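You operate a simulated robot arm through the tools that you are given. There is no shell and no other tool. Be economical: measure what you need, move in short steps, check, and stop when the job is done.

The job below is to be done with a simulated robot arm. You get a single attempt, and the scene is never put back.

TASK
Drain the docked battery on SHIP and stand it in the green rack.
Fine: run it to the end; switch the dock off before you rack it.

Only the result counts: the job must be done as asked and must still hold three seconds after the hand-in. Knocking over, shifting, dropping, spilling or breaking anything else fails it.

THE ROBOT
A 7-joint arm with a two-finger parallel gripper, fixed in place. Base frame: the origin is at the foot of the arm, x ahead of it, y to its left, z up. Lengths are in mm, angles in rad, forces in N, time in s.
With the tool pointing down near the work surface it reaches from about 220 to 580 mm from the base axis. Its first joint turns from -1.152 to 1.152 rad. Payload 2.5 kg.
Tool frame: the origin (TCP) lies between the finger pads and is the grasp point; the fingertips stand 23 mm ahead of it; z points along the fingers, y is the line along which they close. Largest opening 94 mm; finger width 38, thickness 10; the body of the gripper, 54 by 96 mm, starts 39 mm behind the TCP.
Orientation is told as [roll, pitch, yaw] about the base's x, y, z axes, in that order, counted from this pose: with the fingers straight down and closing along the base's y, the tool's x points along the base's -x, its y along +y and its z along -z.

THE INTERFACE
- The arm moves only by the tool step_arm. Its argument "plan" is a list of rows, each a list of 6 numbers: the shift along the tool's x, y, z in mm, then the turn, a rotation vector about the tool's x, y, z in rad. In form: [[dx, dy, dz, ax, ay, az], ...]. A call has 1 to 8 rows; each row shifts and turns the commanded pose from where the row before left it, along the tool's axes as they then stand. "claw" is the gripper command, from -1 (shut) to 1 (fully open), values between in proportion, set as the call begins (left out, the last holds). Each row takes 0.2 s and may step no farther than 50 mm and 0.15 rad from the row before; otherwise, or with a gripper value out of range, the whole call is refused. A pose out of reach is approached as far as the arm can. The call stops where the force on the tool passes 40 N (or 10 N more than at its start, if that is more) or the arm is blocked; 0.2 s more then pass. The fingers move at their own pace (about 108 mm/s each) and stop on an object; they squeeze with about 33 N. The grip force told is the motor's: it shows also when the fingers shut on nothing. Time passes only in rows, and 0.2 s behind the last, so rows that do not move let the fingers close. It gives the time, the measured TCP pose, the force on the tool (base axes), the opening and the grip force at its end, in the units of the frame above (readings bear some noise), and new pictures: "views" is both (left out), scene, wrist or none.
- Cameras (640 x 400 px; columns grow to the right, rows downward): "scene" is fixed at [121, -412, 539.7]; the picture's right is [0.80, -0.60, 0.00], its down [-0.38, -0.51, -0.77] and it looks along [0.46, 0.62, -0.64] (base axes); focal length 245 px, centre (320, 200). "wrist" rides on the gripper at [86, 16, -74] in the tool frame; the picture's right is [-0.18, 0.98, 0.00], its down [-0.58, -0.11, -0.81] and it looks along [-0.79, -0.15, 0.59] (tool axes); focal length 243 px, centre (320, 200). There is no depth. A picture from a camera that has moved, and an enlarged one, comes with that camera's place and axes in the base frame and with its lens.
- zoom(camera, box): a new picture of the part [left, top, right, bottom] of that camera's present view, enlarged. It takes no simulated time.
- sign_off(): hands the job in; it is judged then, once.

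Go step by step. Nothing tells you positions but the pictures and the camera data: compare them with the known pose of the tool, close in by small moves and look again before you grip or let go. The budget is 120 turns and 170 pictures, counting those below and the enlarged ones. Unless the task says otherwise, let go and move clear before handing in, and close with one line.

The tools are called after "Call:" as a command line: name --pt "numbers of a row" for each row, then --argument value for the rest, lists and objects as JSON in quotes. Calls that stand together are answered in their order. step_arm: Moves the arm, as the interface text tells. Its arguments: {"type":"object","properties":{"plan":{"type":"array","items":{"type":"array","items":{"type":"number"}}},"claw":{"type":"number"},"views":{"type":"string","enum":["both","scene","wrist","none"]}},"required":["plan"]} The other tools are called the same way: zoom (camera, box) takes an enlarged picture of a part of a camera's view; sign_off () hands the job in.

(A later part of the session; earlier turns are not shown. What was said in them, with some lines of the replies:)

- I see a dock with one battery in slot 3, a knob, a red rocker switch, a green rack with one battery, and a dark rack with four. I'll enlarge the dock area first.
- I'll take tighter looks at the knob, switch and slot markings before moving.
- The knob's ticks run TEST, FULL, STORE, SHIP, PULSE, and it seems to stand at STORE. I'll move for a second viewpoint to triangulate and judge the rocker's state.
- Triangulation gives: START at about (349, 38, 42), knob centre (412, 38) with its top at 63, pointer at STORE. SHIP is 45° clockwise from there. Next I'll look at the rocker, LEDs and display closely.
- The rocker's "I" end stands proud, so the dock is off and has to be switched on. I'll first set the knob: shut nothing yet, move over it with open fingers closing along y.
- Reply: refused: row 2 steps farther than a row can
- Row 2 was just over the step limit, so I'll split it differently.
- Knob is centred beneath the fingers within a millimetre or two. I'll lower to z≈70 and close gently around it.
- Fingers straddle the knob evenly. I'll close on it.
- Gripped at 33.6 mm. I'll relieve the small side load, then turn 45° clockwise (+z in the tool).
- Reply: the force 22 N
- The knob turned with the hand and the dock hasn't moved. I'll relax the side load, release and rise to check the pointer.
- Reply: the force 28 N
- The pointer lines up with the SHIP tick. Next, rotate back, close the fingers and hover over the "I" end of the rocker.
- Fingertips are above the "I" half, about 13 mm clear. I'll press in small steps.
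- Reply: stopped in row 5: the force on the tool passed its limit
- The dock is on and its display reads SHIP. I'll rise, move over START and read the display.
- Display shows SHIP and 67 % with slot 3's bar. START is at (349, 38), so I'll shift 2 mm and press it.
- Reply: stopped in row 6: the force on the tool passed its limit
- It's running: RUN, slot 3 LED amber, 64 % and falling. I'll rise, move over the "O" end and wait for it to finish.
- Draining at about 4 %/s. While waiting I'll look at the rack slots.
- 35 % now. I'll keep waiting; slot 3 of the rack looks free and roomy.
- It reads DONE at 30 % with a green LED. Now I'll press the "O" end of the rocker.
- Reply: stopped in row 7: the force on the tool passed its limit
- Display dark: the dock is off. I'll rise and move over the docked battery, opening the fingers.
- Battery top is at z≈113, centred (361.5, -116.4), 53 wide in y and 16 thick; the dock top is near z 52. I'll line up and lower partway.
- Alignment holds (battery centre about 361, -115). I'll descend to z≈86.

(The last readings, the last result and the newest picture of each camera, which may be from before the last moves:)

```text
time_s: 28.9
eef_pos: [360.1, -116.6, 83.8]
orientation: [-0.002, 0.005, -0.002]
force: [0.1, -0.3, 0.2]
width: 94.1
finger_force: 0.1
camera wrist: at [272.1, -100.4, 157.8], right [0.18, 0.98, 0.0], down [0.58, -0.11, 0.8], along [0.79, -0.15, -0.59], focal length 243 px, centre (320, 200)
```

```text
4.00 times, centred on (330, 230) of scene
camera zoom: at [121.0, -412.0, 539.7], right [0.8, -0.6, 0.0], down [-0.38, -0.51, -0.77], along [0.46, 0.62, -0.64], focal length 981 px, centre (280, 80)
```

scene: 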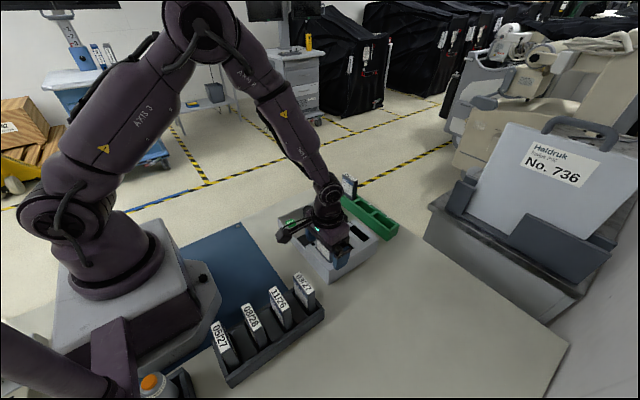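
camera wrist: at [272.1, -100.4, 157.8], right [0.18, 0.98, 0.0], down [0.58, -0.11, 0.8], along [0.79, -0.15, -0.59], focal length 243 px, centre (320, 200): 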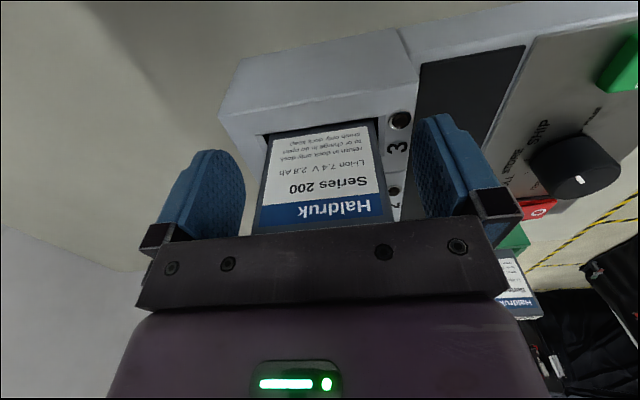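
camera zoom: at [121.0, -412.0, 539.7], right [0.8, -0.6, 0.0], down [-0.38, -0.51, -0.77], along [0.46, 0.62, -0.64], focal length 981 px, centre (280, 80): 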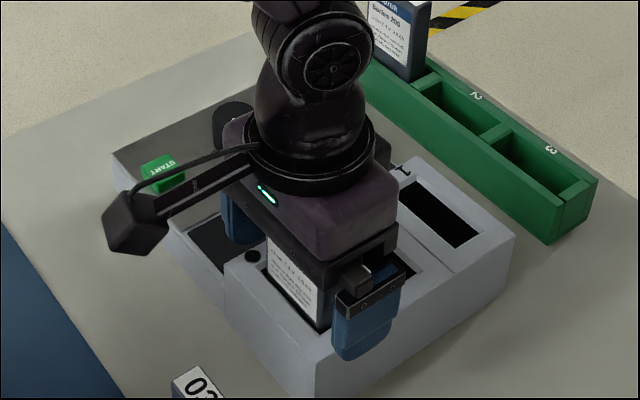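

Fingers straddle the battery evenly, so I'll close.

Call:
step_arm --pt "0 0 0 0 0 0" --pt "0 0 0 0 0 0" --pt "0 0 0 0 0 0" --claw -1 --views "wrist"

```text
time_s: 29.7
eef_pos: [360.0, -116.1, 83.9]
orientation: [0.001, 0.005, 0.001]
force: [-0.1, 0.4, -0.4]
width: 55.7
finger_force: 33.7
camera wrist: at [272.1, -100.2, 158.0], right [0.18, 0.98, 0.0], down [0.59, -0.11, 0.8], along [0.79, -0.15, -0.6], focal length 243 px, centre (320, 200)
```

wrist: 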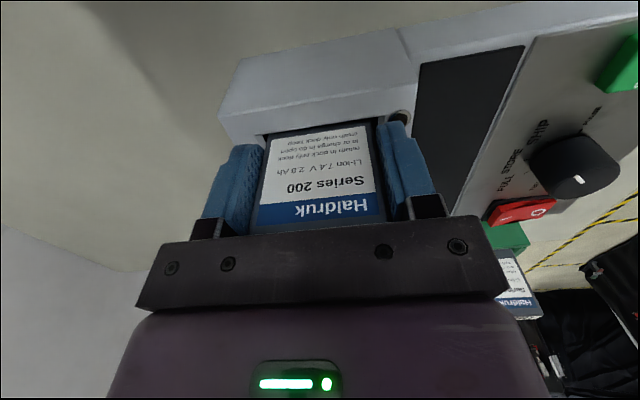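

Held at 55.7 mm. Lifting straight up.

Call:
step_arm --pt "0 0 -10 0 0 0" --pt "0 0 -20 0 0 0" --pt "0 0 -30 0 0 0" --pt "0 0 -35 0 0 0" --pt "0 0 -35 0 0 0" --pt "0 0 0 0 0 0"

Call:
zoom --camera "scene" --box '[270, 150, 410, 270]'

```text
time_s: 31.1
eef_pos: [358.2, -117.7, 216.1]
orientation: [0.0, 0.004, -0.001]
force: [-0.5, -0.3, -0.6]
width: 56.0
finger_force: 32.6
camera wrist: at [271.0, -101.4, 290.2], right [0.18, 0.98, 0.0], down [0.59, -0.11, 0.8], along [0.79, -0.15, -0.6], focal length 243 px, centre (320, 200)
```

scene: 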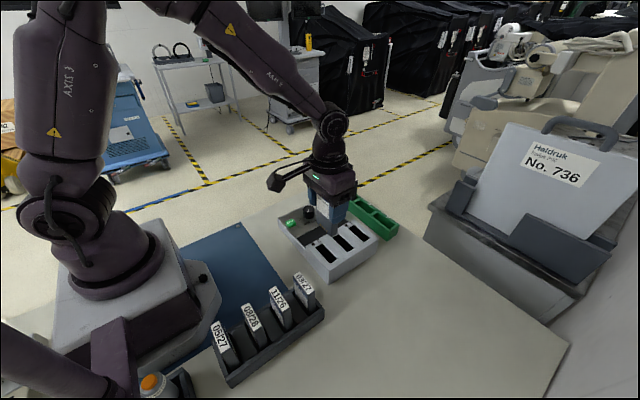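
wrist: 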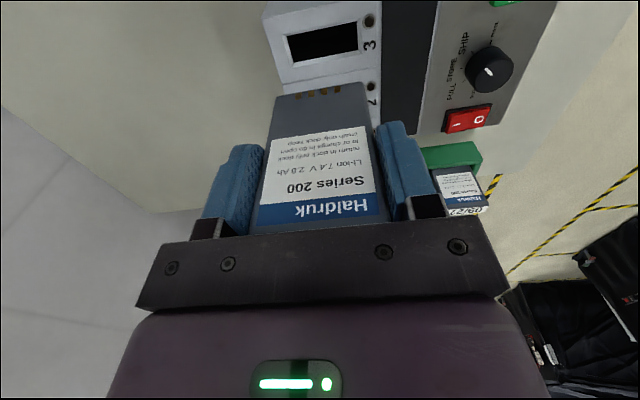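

```text
3.33 times, centred on (340, 210) of scene
camera zoom: at [121.0, -412.0, 539.7], right [0.8, -0.6, 0.0], down [-0.38, -0.51, -0.77], along [0.46, 0.62, -0.64], focal length 817 px, centre (253, 167)
```

zoom: 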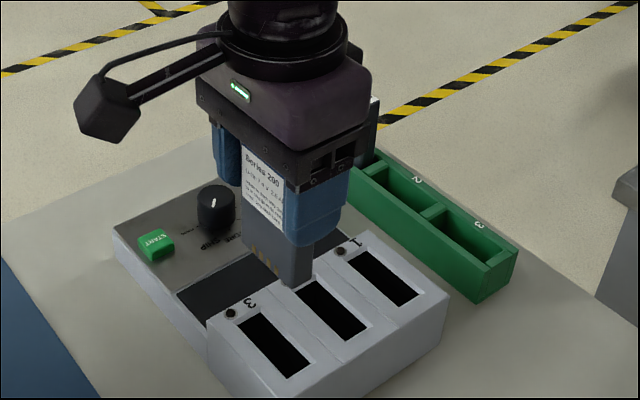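

Battery is free; its bottom sits about 70 mm below the TCP. Rack slot 2 is near (578, -36) and slot 3 near (578, -113), which is beyond reach, so slot 2 it is. I'll move nearer, offset in y so the held battery doesn't hide it.

Call:
step_arm --pt "0 0 -24 0 0 0" --pt "-40 2 0 0 0 0" --pt "-40 2 0 0 0 0" --pt "-40 3 0 0 0 0" --pt "0 0 0 0 0 0"

Call:
zoom --camera "wrist" --box '[340, 40, 540, 165]'

Call:
zoom --camera "scene" --box '[325, 165, 405, 245]'

```text
time_s: 32.3
eef_pos: [481.7, -107.8, 238.9]
orientation: [0.0, 0.006, 0.001]
force: [-0.4, 0.0, -1.2]
width: 55.8
finger_force: 32.8
camera wrist: at [394.1, -92.5, 312.7], right [0.18, 0.98, 0.0], down [0.59, -0.11, 0.8], along [0.79, -0.15, -0.6], focal length 243 px, centre (320, 200)
```

scene: 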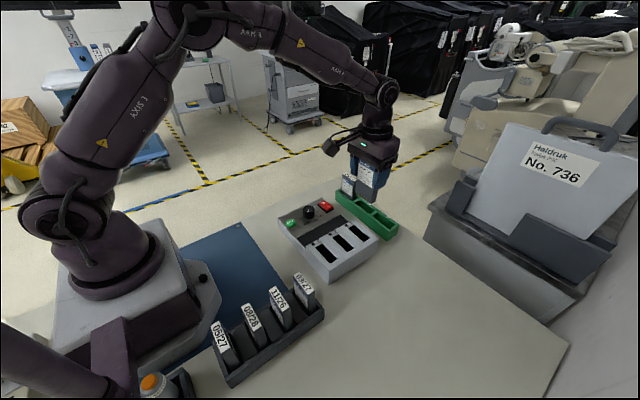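
wrist: 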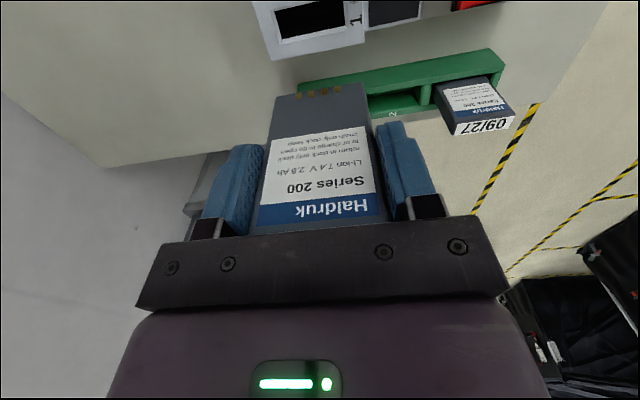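

```text
3.20 times, centred on (440, 102) of wrist
camera zoom: at [394.1, -92.5, 312.7], right [0.18, 0.98, 0.0], down [0.59, -0.11, 0.8], along [0.79, -0.15, -0.6], focal length 776 px, centre (-64, 512)
```

zoom: 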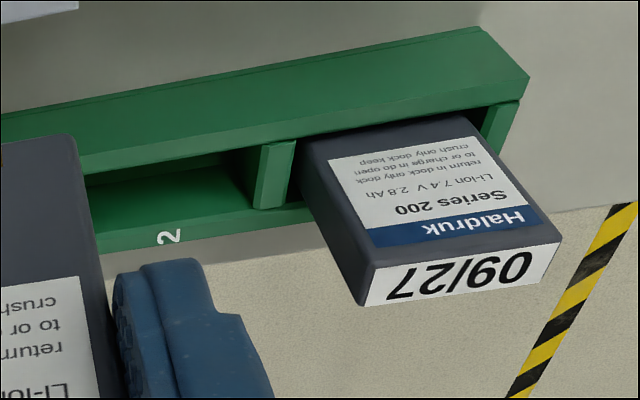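

```text
5.00 times, centred on (365, 205) of scene
camera zoom: at [121.1, -412.0, 539.7], right [0.8, -0.6, 0.0], down [-0.38, -0.51, -0.77], along [0.46, 0.62, -0.64], focal length 1226 px, centre (95, 175)
```

zoom: 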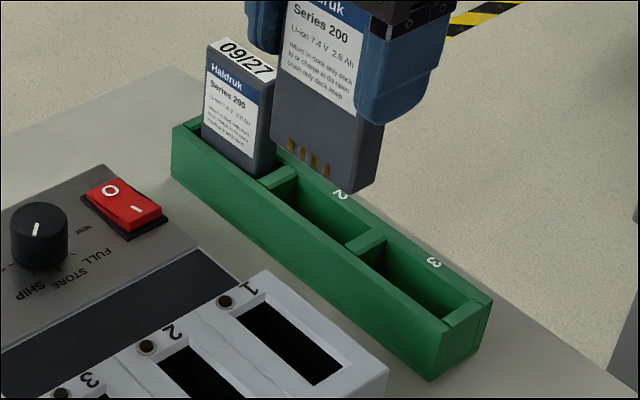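

Refining: slot 2's opening is centred about (573, -33), spanning x 561–586 and y about -65 to -2. Battery 1 next door occupies y 14–66. I'll move above slot 2.

Call:
step_arm --pt "0 37 0 0 0 0" --pt "0 37.5 0 0 0 0" --pt "-45 0 0 0 0 0" --pt "-45 0 0 0 0 0" --pt "0 0 35 0 0 0" --pt "0 0 0 0 0 0"

Call:
zoom --camera "wrist" --box '[220, 0, 460, 150]'

Call:
zoom --camera "scene" --box '[325, 145, 425, 245]'

```text
time_s: 33.7
eef_pos: [572.5, -33.6, 203.5]
orientation: [0.001, 0.006, -0.001]
force: [0.2, 0.6, -1.5]
width: 55.8
finger_force: 32.8
camera wrist: at [484.1, -17.7, 277.1], right [0.18, 0.98, 0.0], down [0.59, -0.11, 0.8], along [0.79, -0.15, -0.6], focal length 243 px, centre (320, 200)
```

scene: 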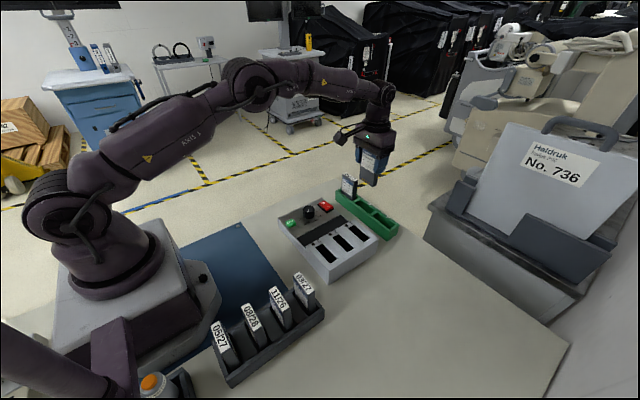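
wrist: 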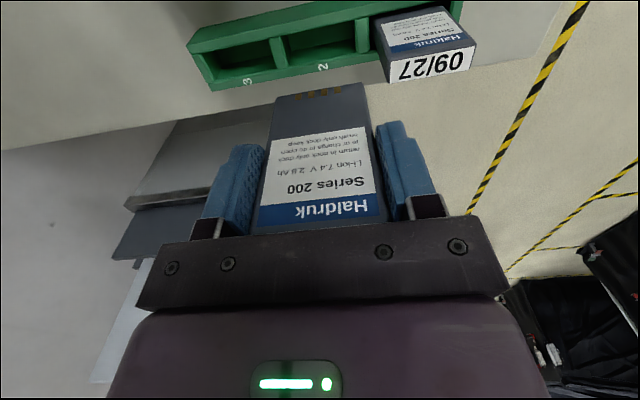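

```text
2.67 times, centred on (340, 75) of wrist
camera zoom: at [484.1, -17.7, 277.1], right [0.18, 0.98, 0.0], down [0.59, -0.11, 0.8], along [0.79, -0.15, -0.6], focal length 647 px, centre (267, 533)
```

zoom: 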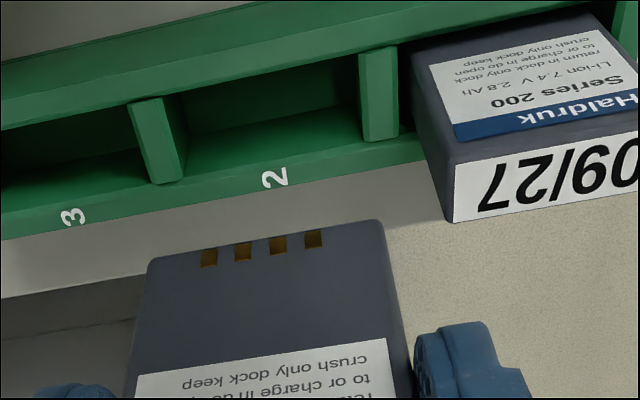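

```text
4.00 times, centred on (375, 195) of scene
camera zoom: at [121.0, -412.0, 539.7], right [0.8, -0.6, 0.0], down [-0.38, -0.51, -0.77], along [0.46, 0.62, -0.64], focal length 981 px, centre (100, 220)
```

zoom: 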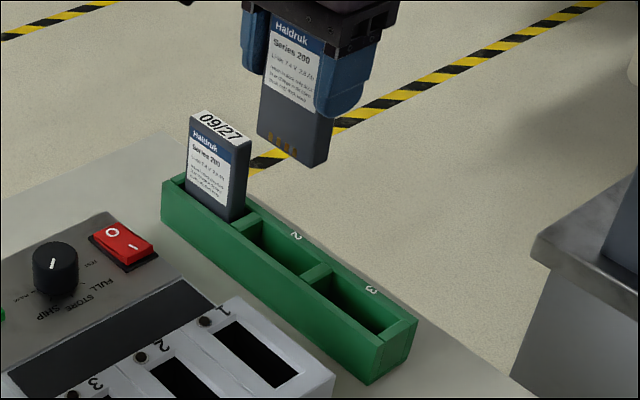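

Slot 2's opening now measures x 561.5–587, y -67 to -3, so its centre is (574, -35). Battery shift needed is about +1, -2. I'll apply it and lower until just above the rim.

Call:
step_arm --pt "-1 -1.8 40 0 0 0" --pt "0 0 40 0 0 0" --pt "0 0 0 0 0 0"

Call:
zoom --camera "wrist" --box '[200, 40, 440, 190]'

Call:
zoom --camera "scene" --box '[335, 165, 405, 235]'

```text
time_s: 34.5
eef_pos: [571.3, -32.8, 125.7]
orientation: [-0.002, 0.004, -0.001]
force: [0.2, 0.1, -1.5]
width: 55.7
finger_force: 33.2
camera wrist: at [483.0, -17.1, 199.0], right [0.18, 0.98, 0.0], down [0.58, -0.11, 0.8], along [0.79, -0.15, -0.59], focal length 243 px, centre (320, 200)
```

scene: 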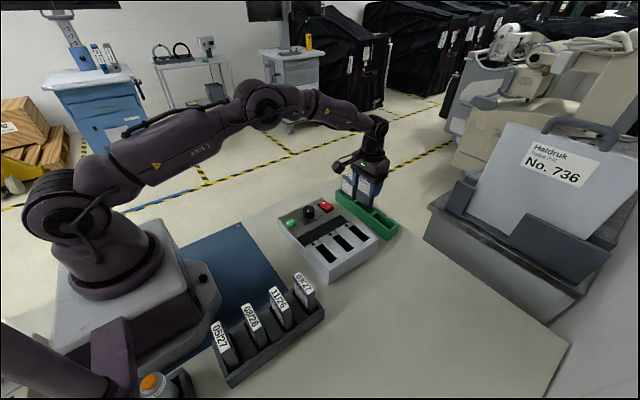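
wrist: 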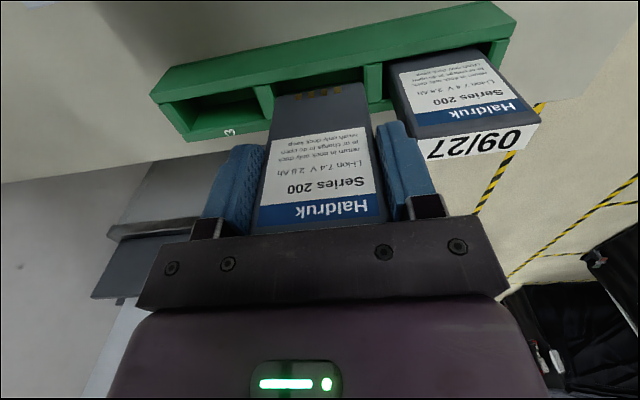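

```text
2.67 times, centred on (320, 115) of wrist
camera zoom: at [483.0, -17.1, 199.0], right [0.18, 0.98, 0.0], down [0.58, -0.11, 0.8], along [0.79, -0.15, -0.59], focal length 647 px, centre (320, 427)
```

zoom: 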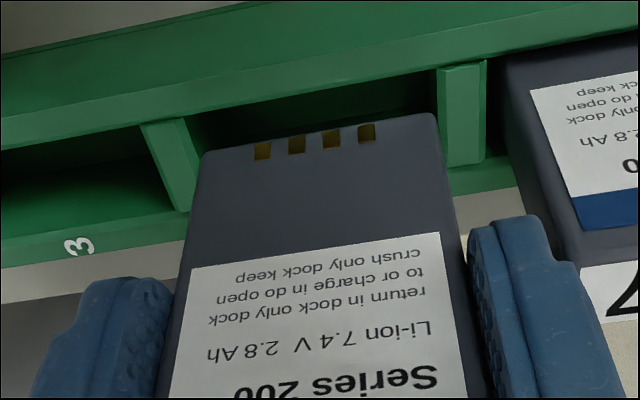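

```text
5.71 times, centred on (370, 200) of scene
camera zoom: at [121.0, -412.0, 539.7], right [0.8, -0.6, 0.0], down [-0.38, -0.51, -0.77], along [0.46, 0.62, -0.64], focal length 1401 px, centre (34, 200)
```

zoom: 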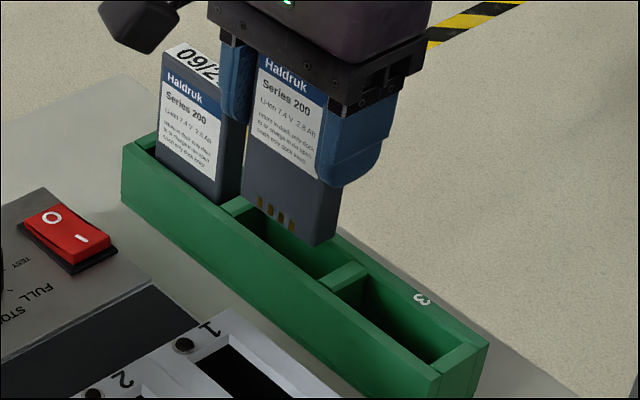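

Relative to the slot, the battery needs about +2.5 in x and -3.2 in y. I'll correct that and lower to just above the rim.

Call:
step_arm --pt "-2.5 -3.2 0 0 0 0" --pt "0 0 12 0 0 0" --pt "0 0 0 0 0 0" --views "wrist"

Call:
zoom --camera "wrist" --box '[200, 40, 440, 190]'

Call:
zoom --camera "scene" --box '[335, 165, 405, 235]'

```text
time_s: 35.3
eef_pos: [573.2, -37.3, 112.1]
orientation: [-0.001, 0.004, -0.001]
force: [0.1, 0.0, -2.2]
width: 55.8
finger_force: 33.1
camera wrist: at [485.8, -22.0, 185.6], right [0.19, 0.98, 0.0], down [0.58, -0.11, 0.8], along [0.79, -0.15, -0.59], focal length 243 px, centre (320, 200)
```

wrist: 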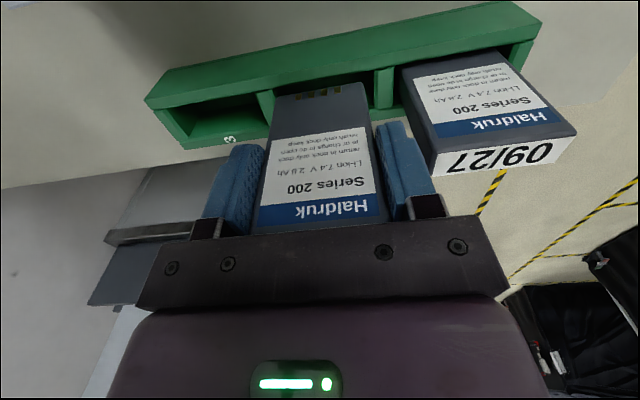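

```text
2.67 times, centred on (320, 115) of wrist
camera zoom: at [485.8, -22.0, 185.6], right [0.19, 0.98, 0.0], down [0.58, -0.11, 0.8], along [0.79, -0.15, -0.59], focal length 647 px, centre (320, 427)
```

zoom: 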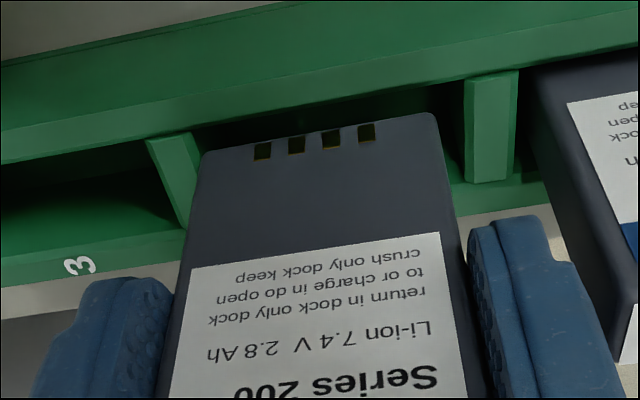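

```text
5.71 times, centred on (370, 200) of scene
camera zoom: at [121.0, -412.0, 539.7], right [0.8, -0.6, 0.0], down [-0.38, -0.51, -0.77], along [0.46, 0.62, -0.64], focal length 1401 px, centre (34, 200)
```

zoom: 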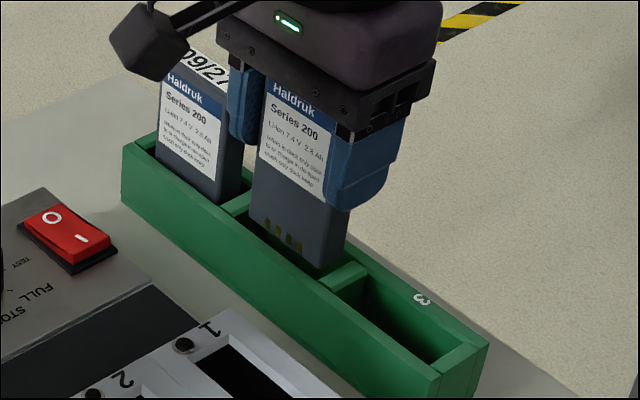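

Overshot slightly: y needs +1.6. I'll correct and begin the insertion with a short descent.

Call:
step_arm --pt "-0.5 1.6 0 0 0 0" --pt "0 0 0 0 0 0" --pt "0 0 5 0 0 0" --pt "0 0 5 0 0 0" --pt "0 0 4 0 0 0" --views "wrist"

Call:
zoom --camera "wrist" --box '[200, 40, 440, 190]'

Call:
zoom --camera "scene" --box '[335, 165, 405, 235]'

```text
time_s: 36.5
eef_pos: [574.7, -36.5, 96.6]
orientation: [-0.001, 0.007, -0.002]
force: [0.9, 0.4, -1.6]
width: 55.9
finger_force: 33.1
camera wrist: at [486.4, -20.7, 170.8], right [0.19, 0.98, 0.0], down [0.58, -0.11, 0.8], along [0.79, -0.15, -0.59], focal length 243 px, centre (320, 200)
```

wrist: 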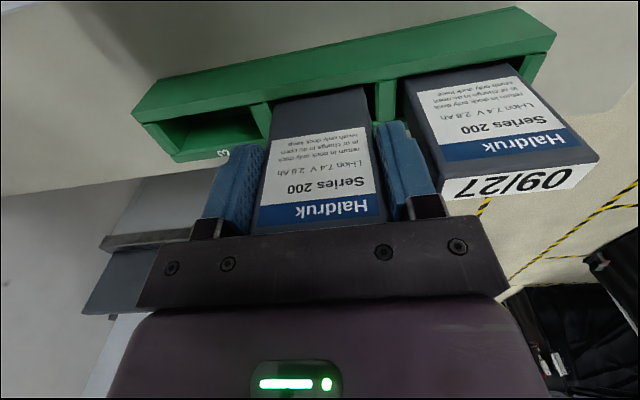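

```text
2.67 times, centred on (320, 115) of wrist
camera zoom: at [486.4, -20.7, 170.8], right [0.19, 0.98, 0.0], down [0.58, -0.11, 0.8], along [0.79, -0.15, -0.59], focal length 647 px, centre (320, 427)
```

zoom: 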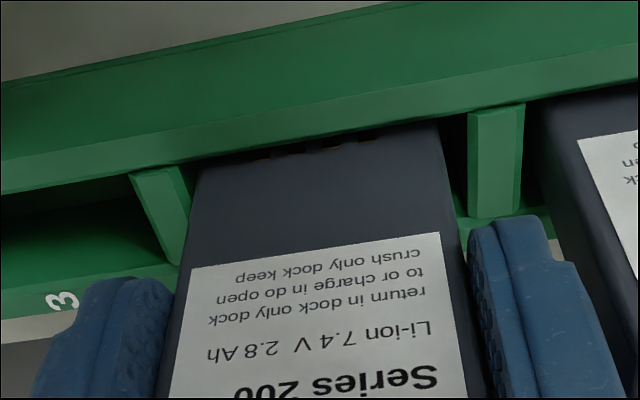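

```text
5.71 times, centred on (370, 200) of scene
camera zoom: at [121.0, -412.0, 539.7], right [0.8, -0.6, 0.0], down [-0.38, -0.51, -0.77], along [0.46, 0.62, -0.64], focal length 1401 px, centre (34, 200)
```

zoom: 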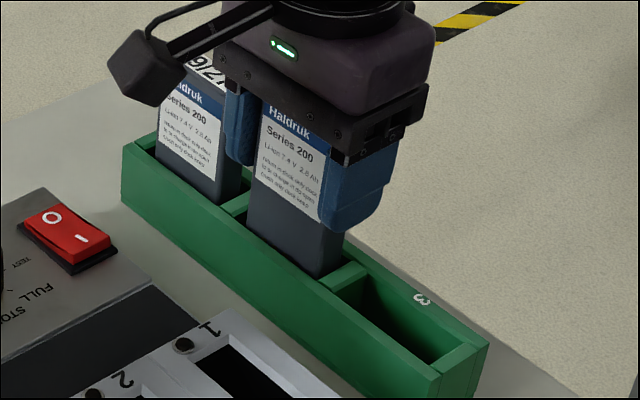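

The battery has entered slot 2 without contact. I'll nudge +1 in y and keep lowering gently.

Call:
step_arm --pt "0 1 4 0 0 0" --pt "0 0 4 0 0 0" --pt "0 0 4 0 0 0" --pt "0 0 0 0 0 0" --views "none"

Call:
step_arm --pt "0 0 1.5 0 0 0" --pt "0 0 1.5 0 0 0" --pt "0 0 0 0 0 0" --views "wrist"

Call:
zoom --camera "scene" --box '[335, 165, 405, 235]'

```text
time_s: 37.5
eef_pos: [572.4, -35.6, 85.0]
orientation: [-0.001, 0.003, -0.001]
force: [-0.1, -0.1, -2.0]
width: 55.7
finger_force: 32.8
```

```text
time_s: 38.3
eef_pos: [573.0, -36.7, 82.1]
orientation: [-0.002, 0.005, -0.002]
force: [0.3, 0.2, -1.0]
width: 55.9
finger_force: 33.0
camera wrist: at [485.4, -20.6, 156.3], right [0.19, 0.98, 0.0], down [0.58, -0.11, 0.8], along [0.79, -0.15, -0.59], focal length 243 px, centre (320, 200)
```

wrist: 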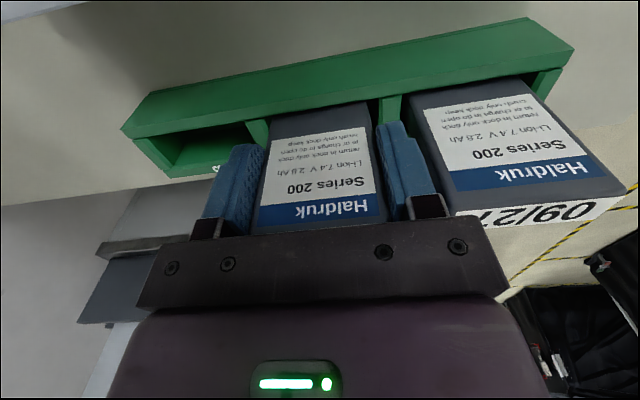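

```text
5.71 times, centred on (370, 200) of scene
camera zoom: at [121.0, -412.0, 539.7], right [0.8, -0.6, 0.0], down [-0.38, -0.51, -0.77], along [0.46, 0.62, -0.64], focal length 1401 px, centre (34, 200)
```

zoom: 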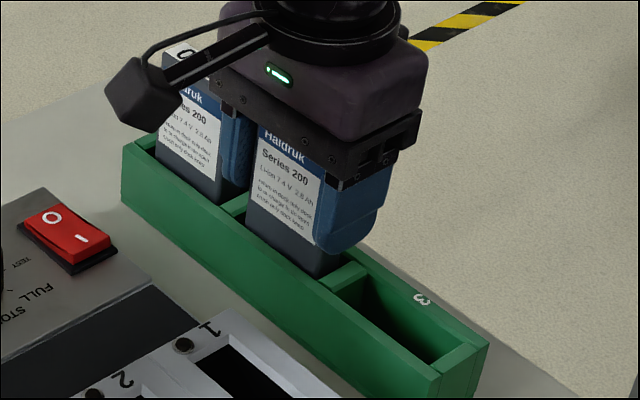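

Still free; a few more millimetres to the floor.

Call:
step_arm --pt "0 0 1.5 0 0 0" --pt "0 0 1.5 0 0 0" --pt "0 0 0 0 0 0" --views "none"

Call:
step_arm --pt "0 0 1 0 0 0" --pt "0 0 1 0 0 0" --pt "0 0 0 0 0 0" --views "wrist"

Call:
zoom --camera "scene" --box '[335, 165, 405, 235]'

```text
time_s: 39.1
eef_pos: [573.7, -36.1, 80.0]
orientation: [-0.002, 0.005, -0.002]
force: [-1.2, 0.0, -1.7]
width: 55.7
finger_force: 32.4
```

```text
time_s: 39.9
eef_pos: [574.2, -35.2, 77.0]
orientation: [-0.001, 0.006, 0.0]
force: [-0.2, 0.1, -1.5]
width: 55.7
finger_force: 32.8
camera wrist: at [486.2, -20.3, 150.3], right [0.18, 0.98, 0.0], down [0.59, -0.11, 0.8], along [0.79, -0.15, -0.6], focal length 243 px, centre (320, 200)
```

wrist: 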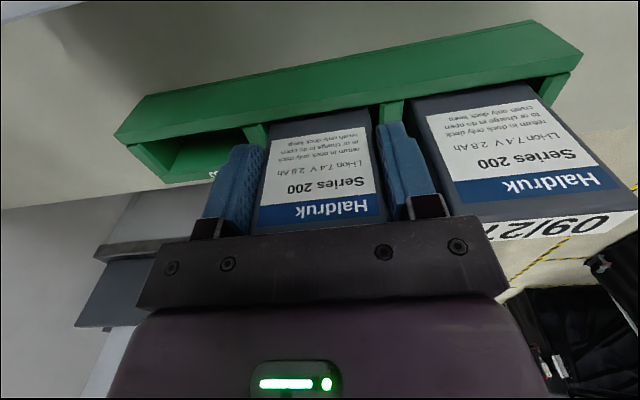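

```text
5.71 times, centred on (370, 200) of scene
camera zoom: at [121.0, -412.0, 539.7], right [0.8, -0.6, 0.0], down [-0.38, -0.51, -0.77], along [0.46, 0.62, -0.64], focal length 1401 px, centre (34, 200)
```

zoom: 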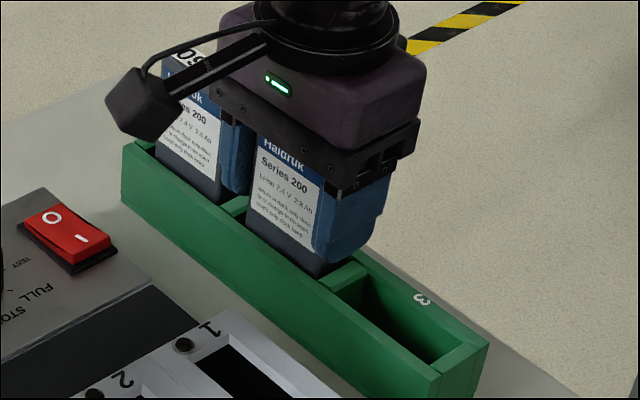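

Heights of the two batteries look about equal, so the floor should be very close. Continuing in 1 mm steps with force watched.

Call:
step_arm --pt "0 0 1 0 0 0" --pt "0 0 0 0 0 0" --views "none"

Call:
step_arm --pt "0 0 1 0 0 0" --pt "0 0 0 0 0 0" --views "none"

Call:
step_arm --pt "0 0 1 0 0 0" --pt "0 0 0 0 0 0" --views "none"

```text
time_s: 40.5
eef_pos: [573.0, -36.6, 74.9]
orientation: [-0.002, 0.005, 0.0]
force: [-1.1, -0.1, -1.7]
width: 56.0
finger_force: 32.8
```

```text
time_s: 41.1
eef_pos: [574.0, -36.7, 75.3]
orientation: [0.0, 0.005, -0.003]
force: [0.1, 0.2, -1.9]
width: 55.8
finger_force: 33.2
```

```text
time_s: 41.7
eef_pos: [572.9, -36.8, 74.4]
orientation: [-0.002, 0.003, -0.001]
force: [-1.5, -0.7, 3.0]
width: 55.8
finger_force: 32.6
```

The force flipped to +3 N: it's standing on the floor. I'll open just a few millimetres, leaving room to battery 1.

Call:
step_arm --pt "0 0 0 0 0 0" --pt "0 0 0 0 0 0" --claw 0.32 --views "wrist"

Call:
zoom --camera "scene" --box '[335, 165, 405, 235]'

```text
time_s: 42.3
eef_pos: [573.5, -37.0, 72.5]
orientation: [-0.002, 0.005, -0.001]
force: [-0.7, -0.4, 0.5]
width: 61.7
finger_force: 0.1
camera wrist: at [486.1, -20.7, 148.1], right [0.18, 0.98, 0.0], down [0.58, -0.11, 0.8], along [0.79, -0.15, -0.59], focal length 243 px, centre (320, 200)
```

wrist: 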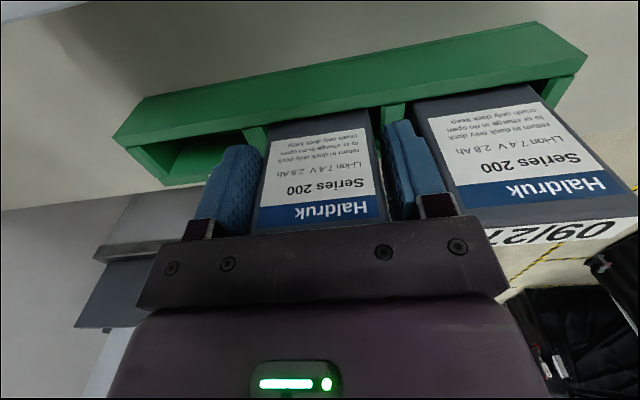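

```text
5.71 times, centred on (370, 200) of scene
camera zoom: at [121.0, -412.0, 539.7], right [0.8, -0.6, 0.0], down [-0.38, -0.51, -0.77], along [0.46, 0.62, -0.64], focal length 1401 px, centre (34, 200)
```

zoom: 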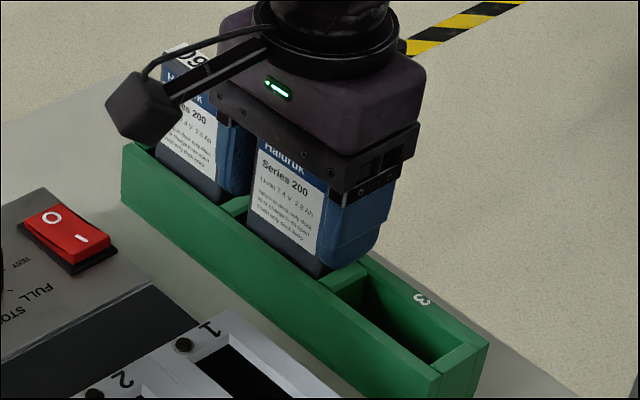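

Released on both sides without touching the neighbour. I'll rise straight up and back off.

Call:
step_arm --pt "0 0 -15 0 0 0" --pt "0 0 -30 0 0 0" --pt "0 0 -40 0 0 0" --pt "0 0 -45 0 0 0" --pt "45 0 0 0 0 0" --pt "45 0 0 0 0 0" --pt "45 0 0 0 0 0"

Call:
zoom --camera "scene" --box '[275, 165, 405, 265]'

Call:
zoom --camera "wrist" --box '[220, 0, 460, 180]'

```text
time_s: 43.9
eef_pos: [438.7, -35.4, 205.4]
orientation: [-0.003, 0.001, -0.002]
force: [0.7, -0.1, 0.0]
width: 61.8
finger_force: 0.2
camera wrist: at [350.3, -20.2, 279.0], right [0.18, 0.98, 0.0], down [0.58, -0.11, 0.81], along [0.79, -0.15, -0.59], focal length 243 px, centre (320, 200)
```

scene: 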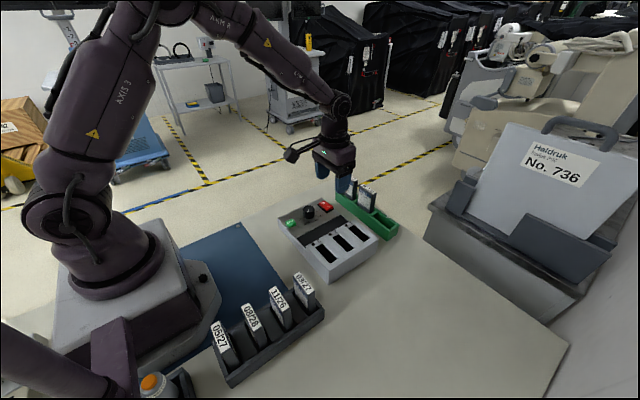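
wrist: 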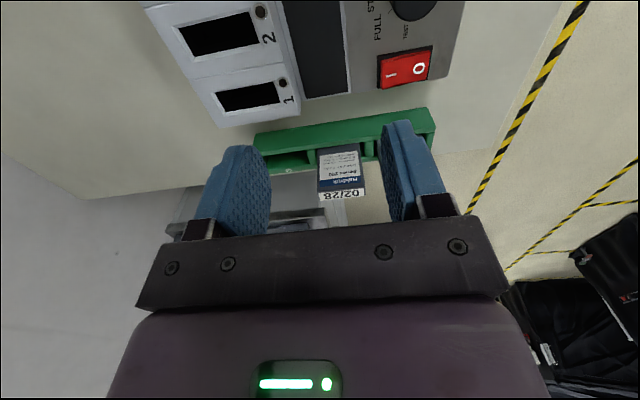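

```text
4.00 times, centred on (340, 215) of scene
camera zoom: at [121.1, -412.0, 539.7], right [0.8, -0.6, 0.0], down [-0.38, -0.51, -0.77], along [0.46, 0.62, -0.64], focal length 981 px, centre (240, 140)
```

zoom: 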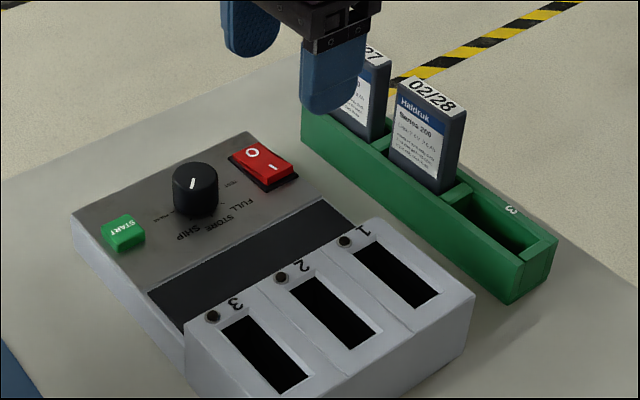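

```text
2.22 times, centred on (340, 90) of wrist
camera zoom: at [350.3, -20.2, 279.0], right [0.18, 0.98, 0.0], down [0.58, -0.11, 0.81], along [0.79, -0.15, -0.59], focal length 539 px, centre (276, 444)
```

zoom: 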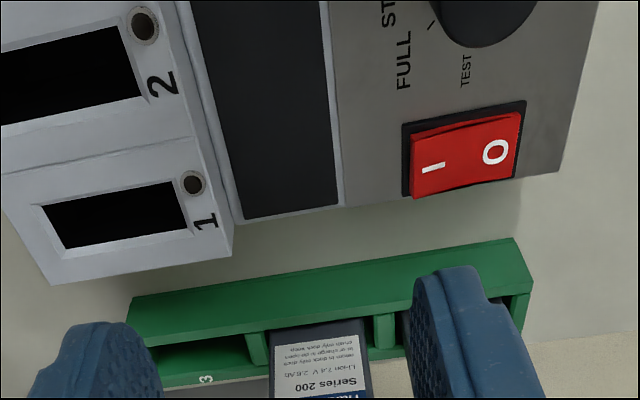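

The battery 02/28 stands upright in slot 2 of the green rack. The dock is off, the neighbouring battery is undisturbed and the arm is clear, so I'm handing in.

Call:
sign_off

```text
The job is handed in.
```

The docked battery (02/28) was run on SHIP until the dock showed DONE at 30 %, the dock was switched off, and the battery now stands in slot 2 of the green rack.
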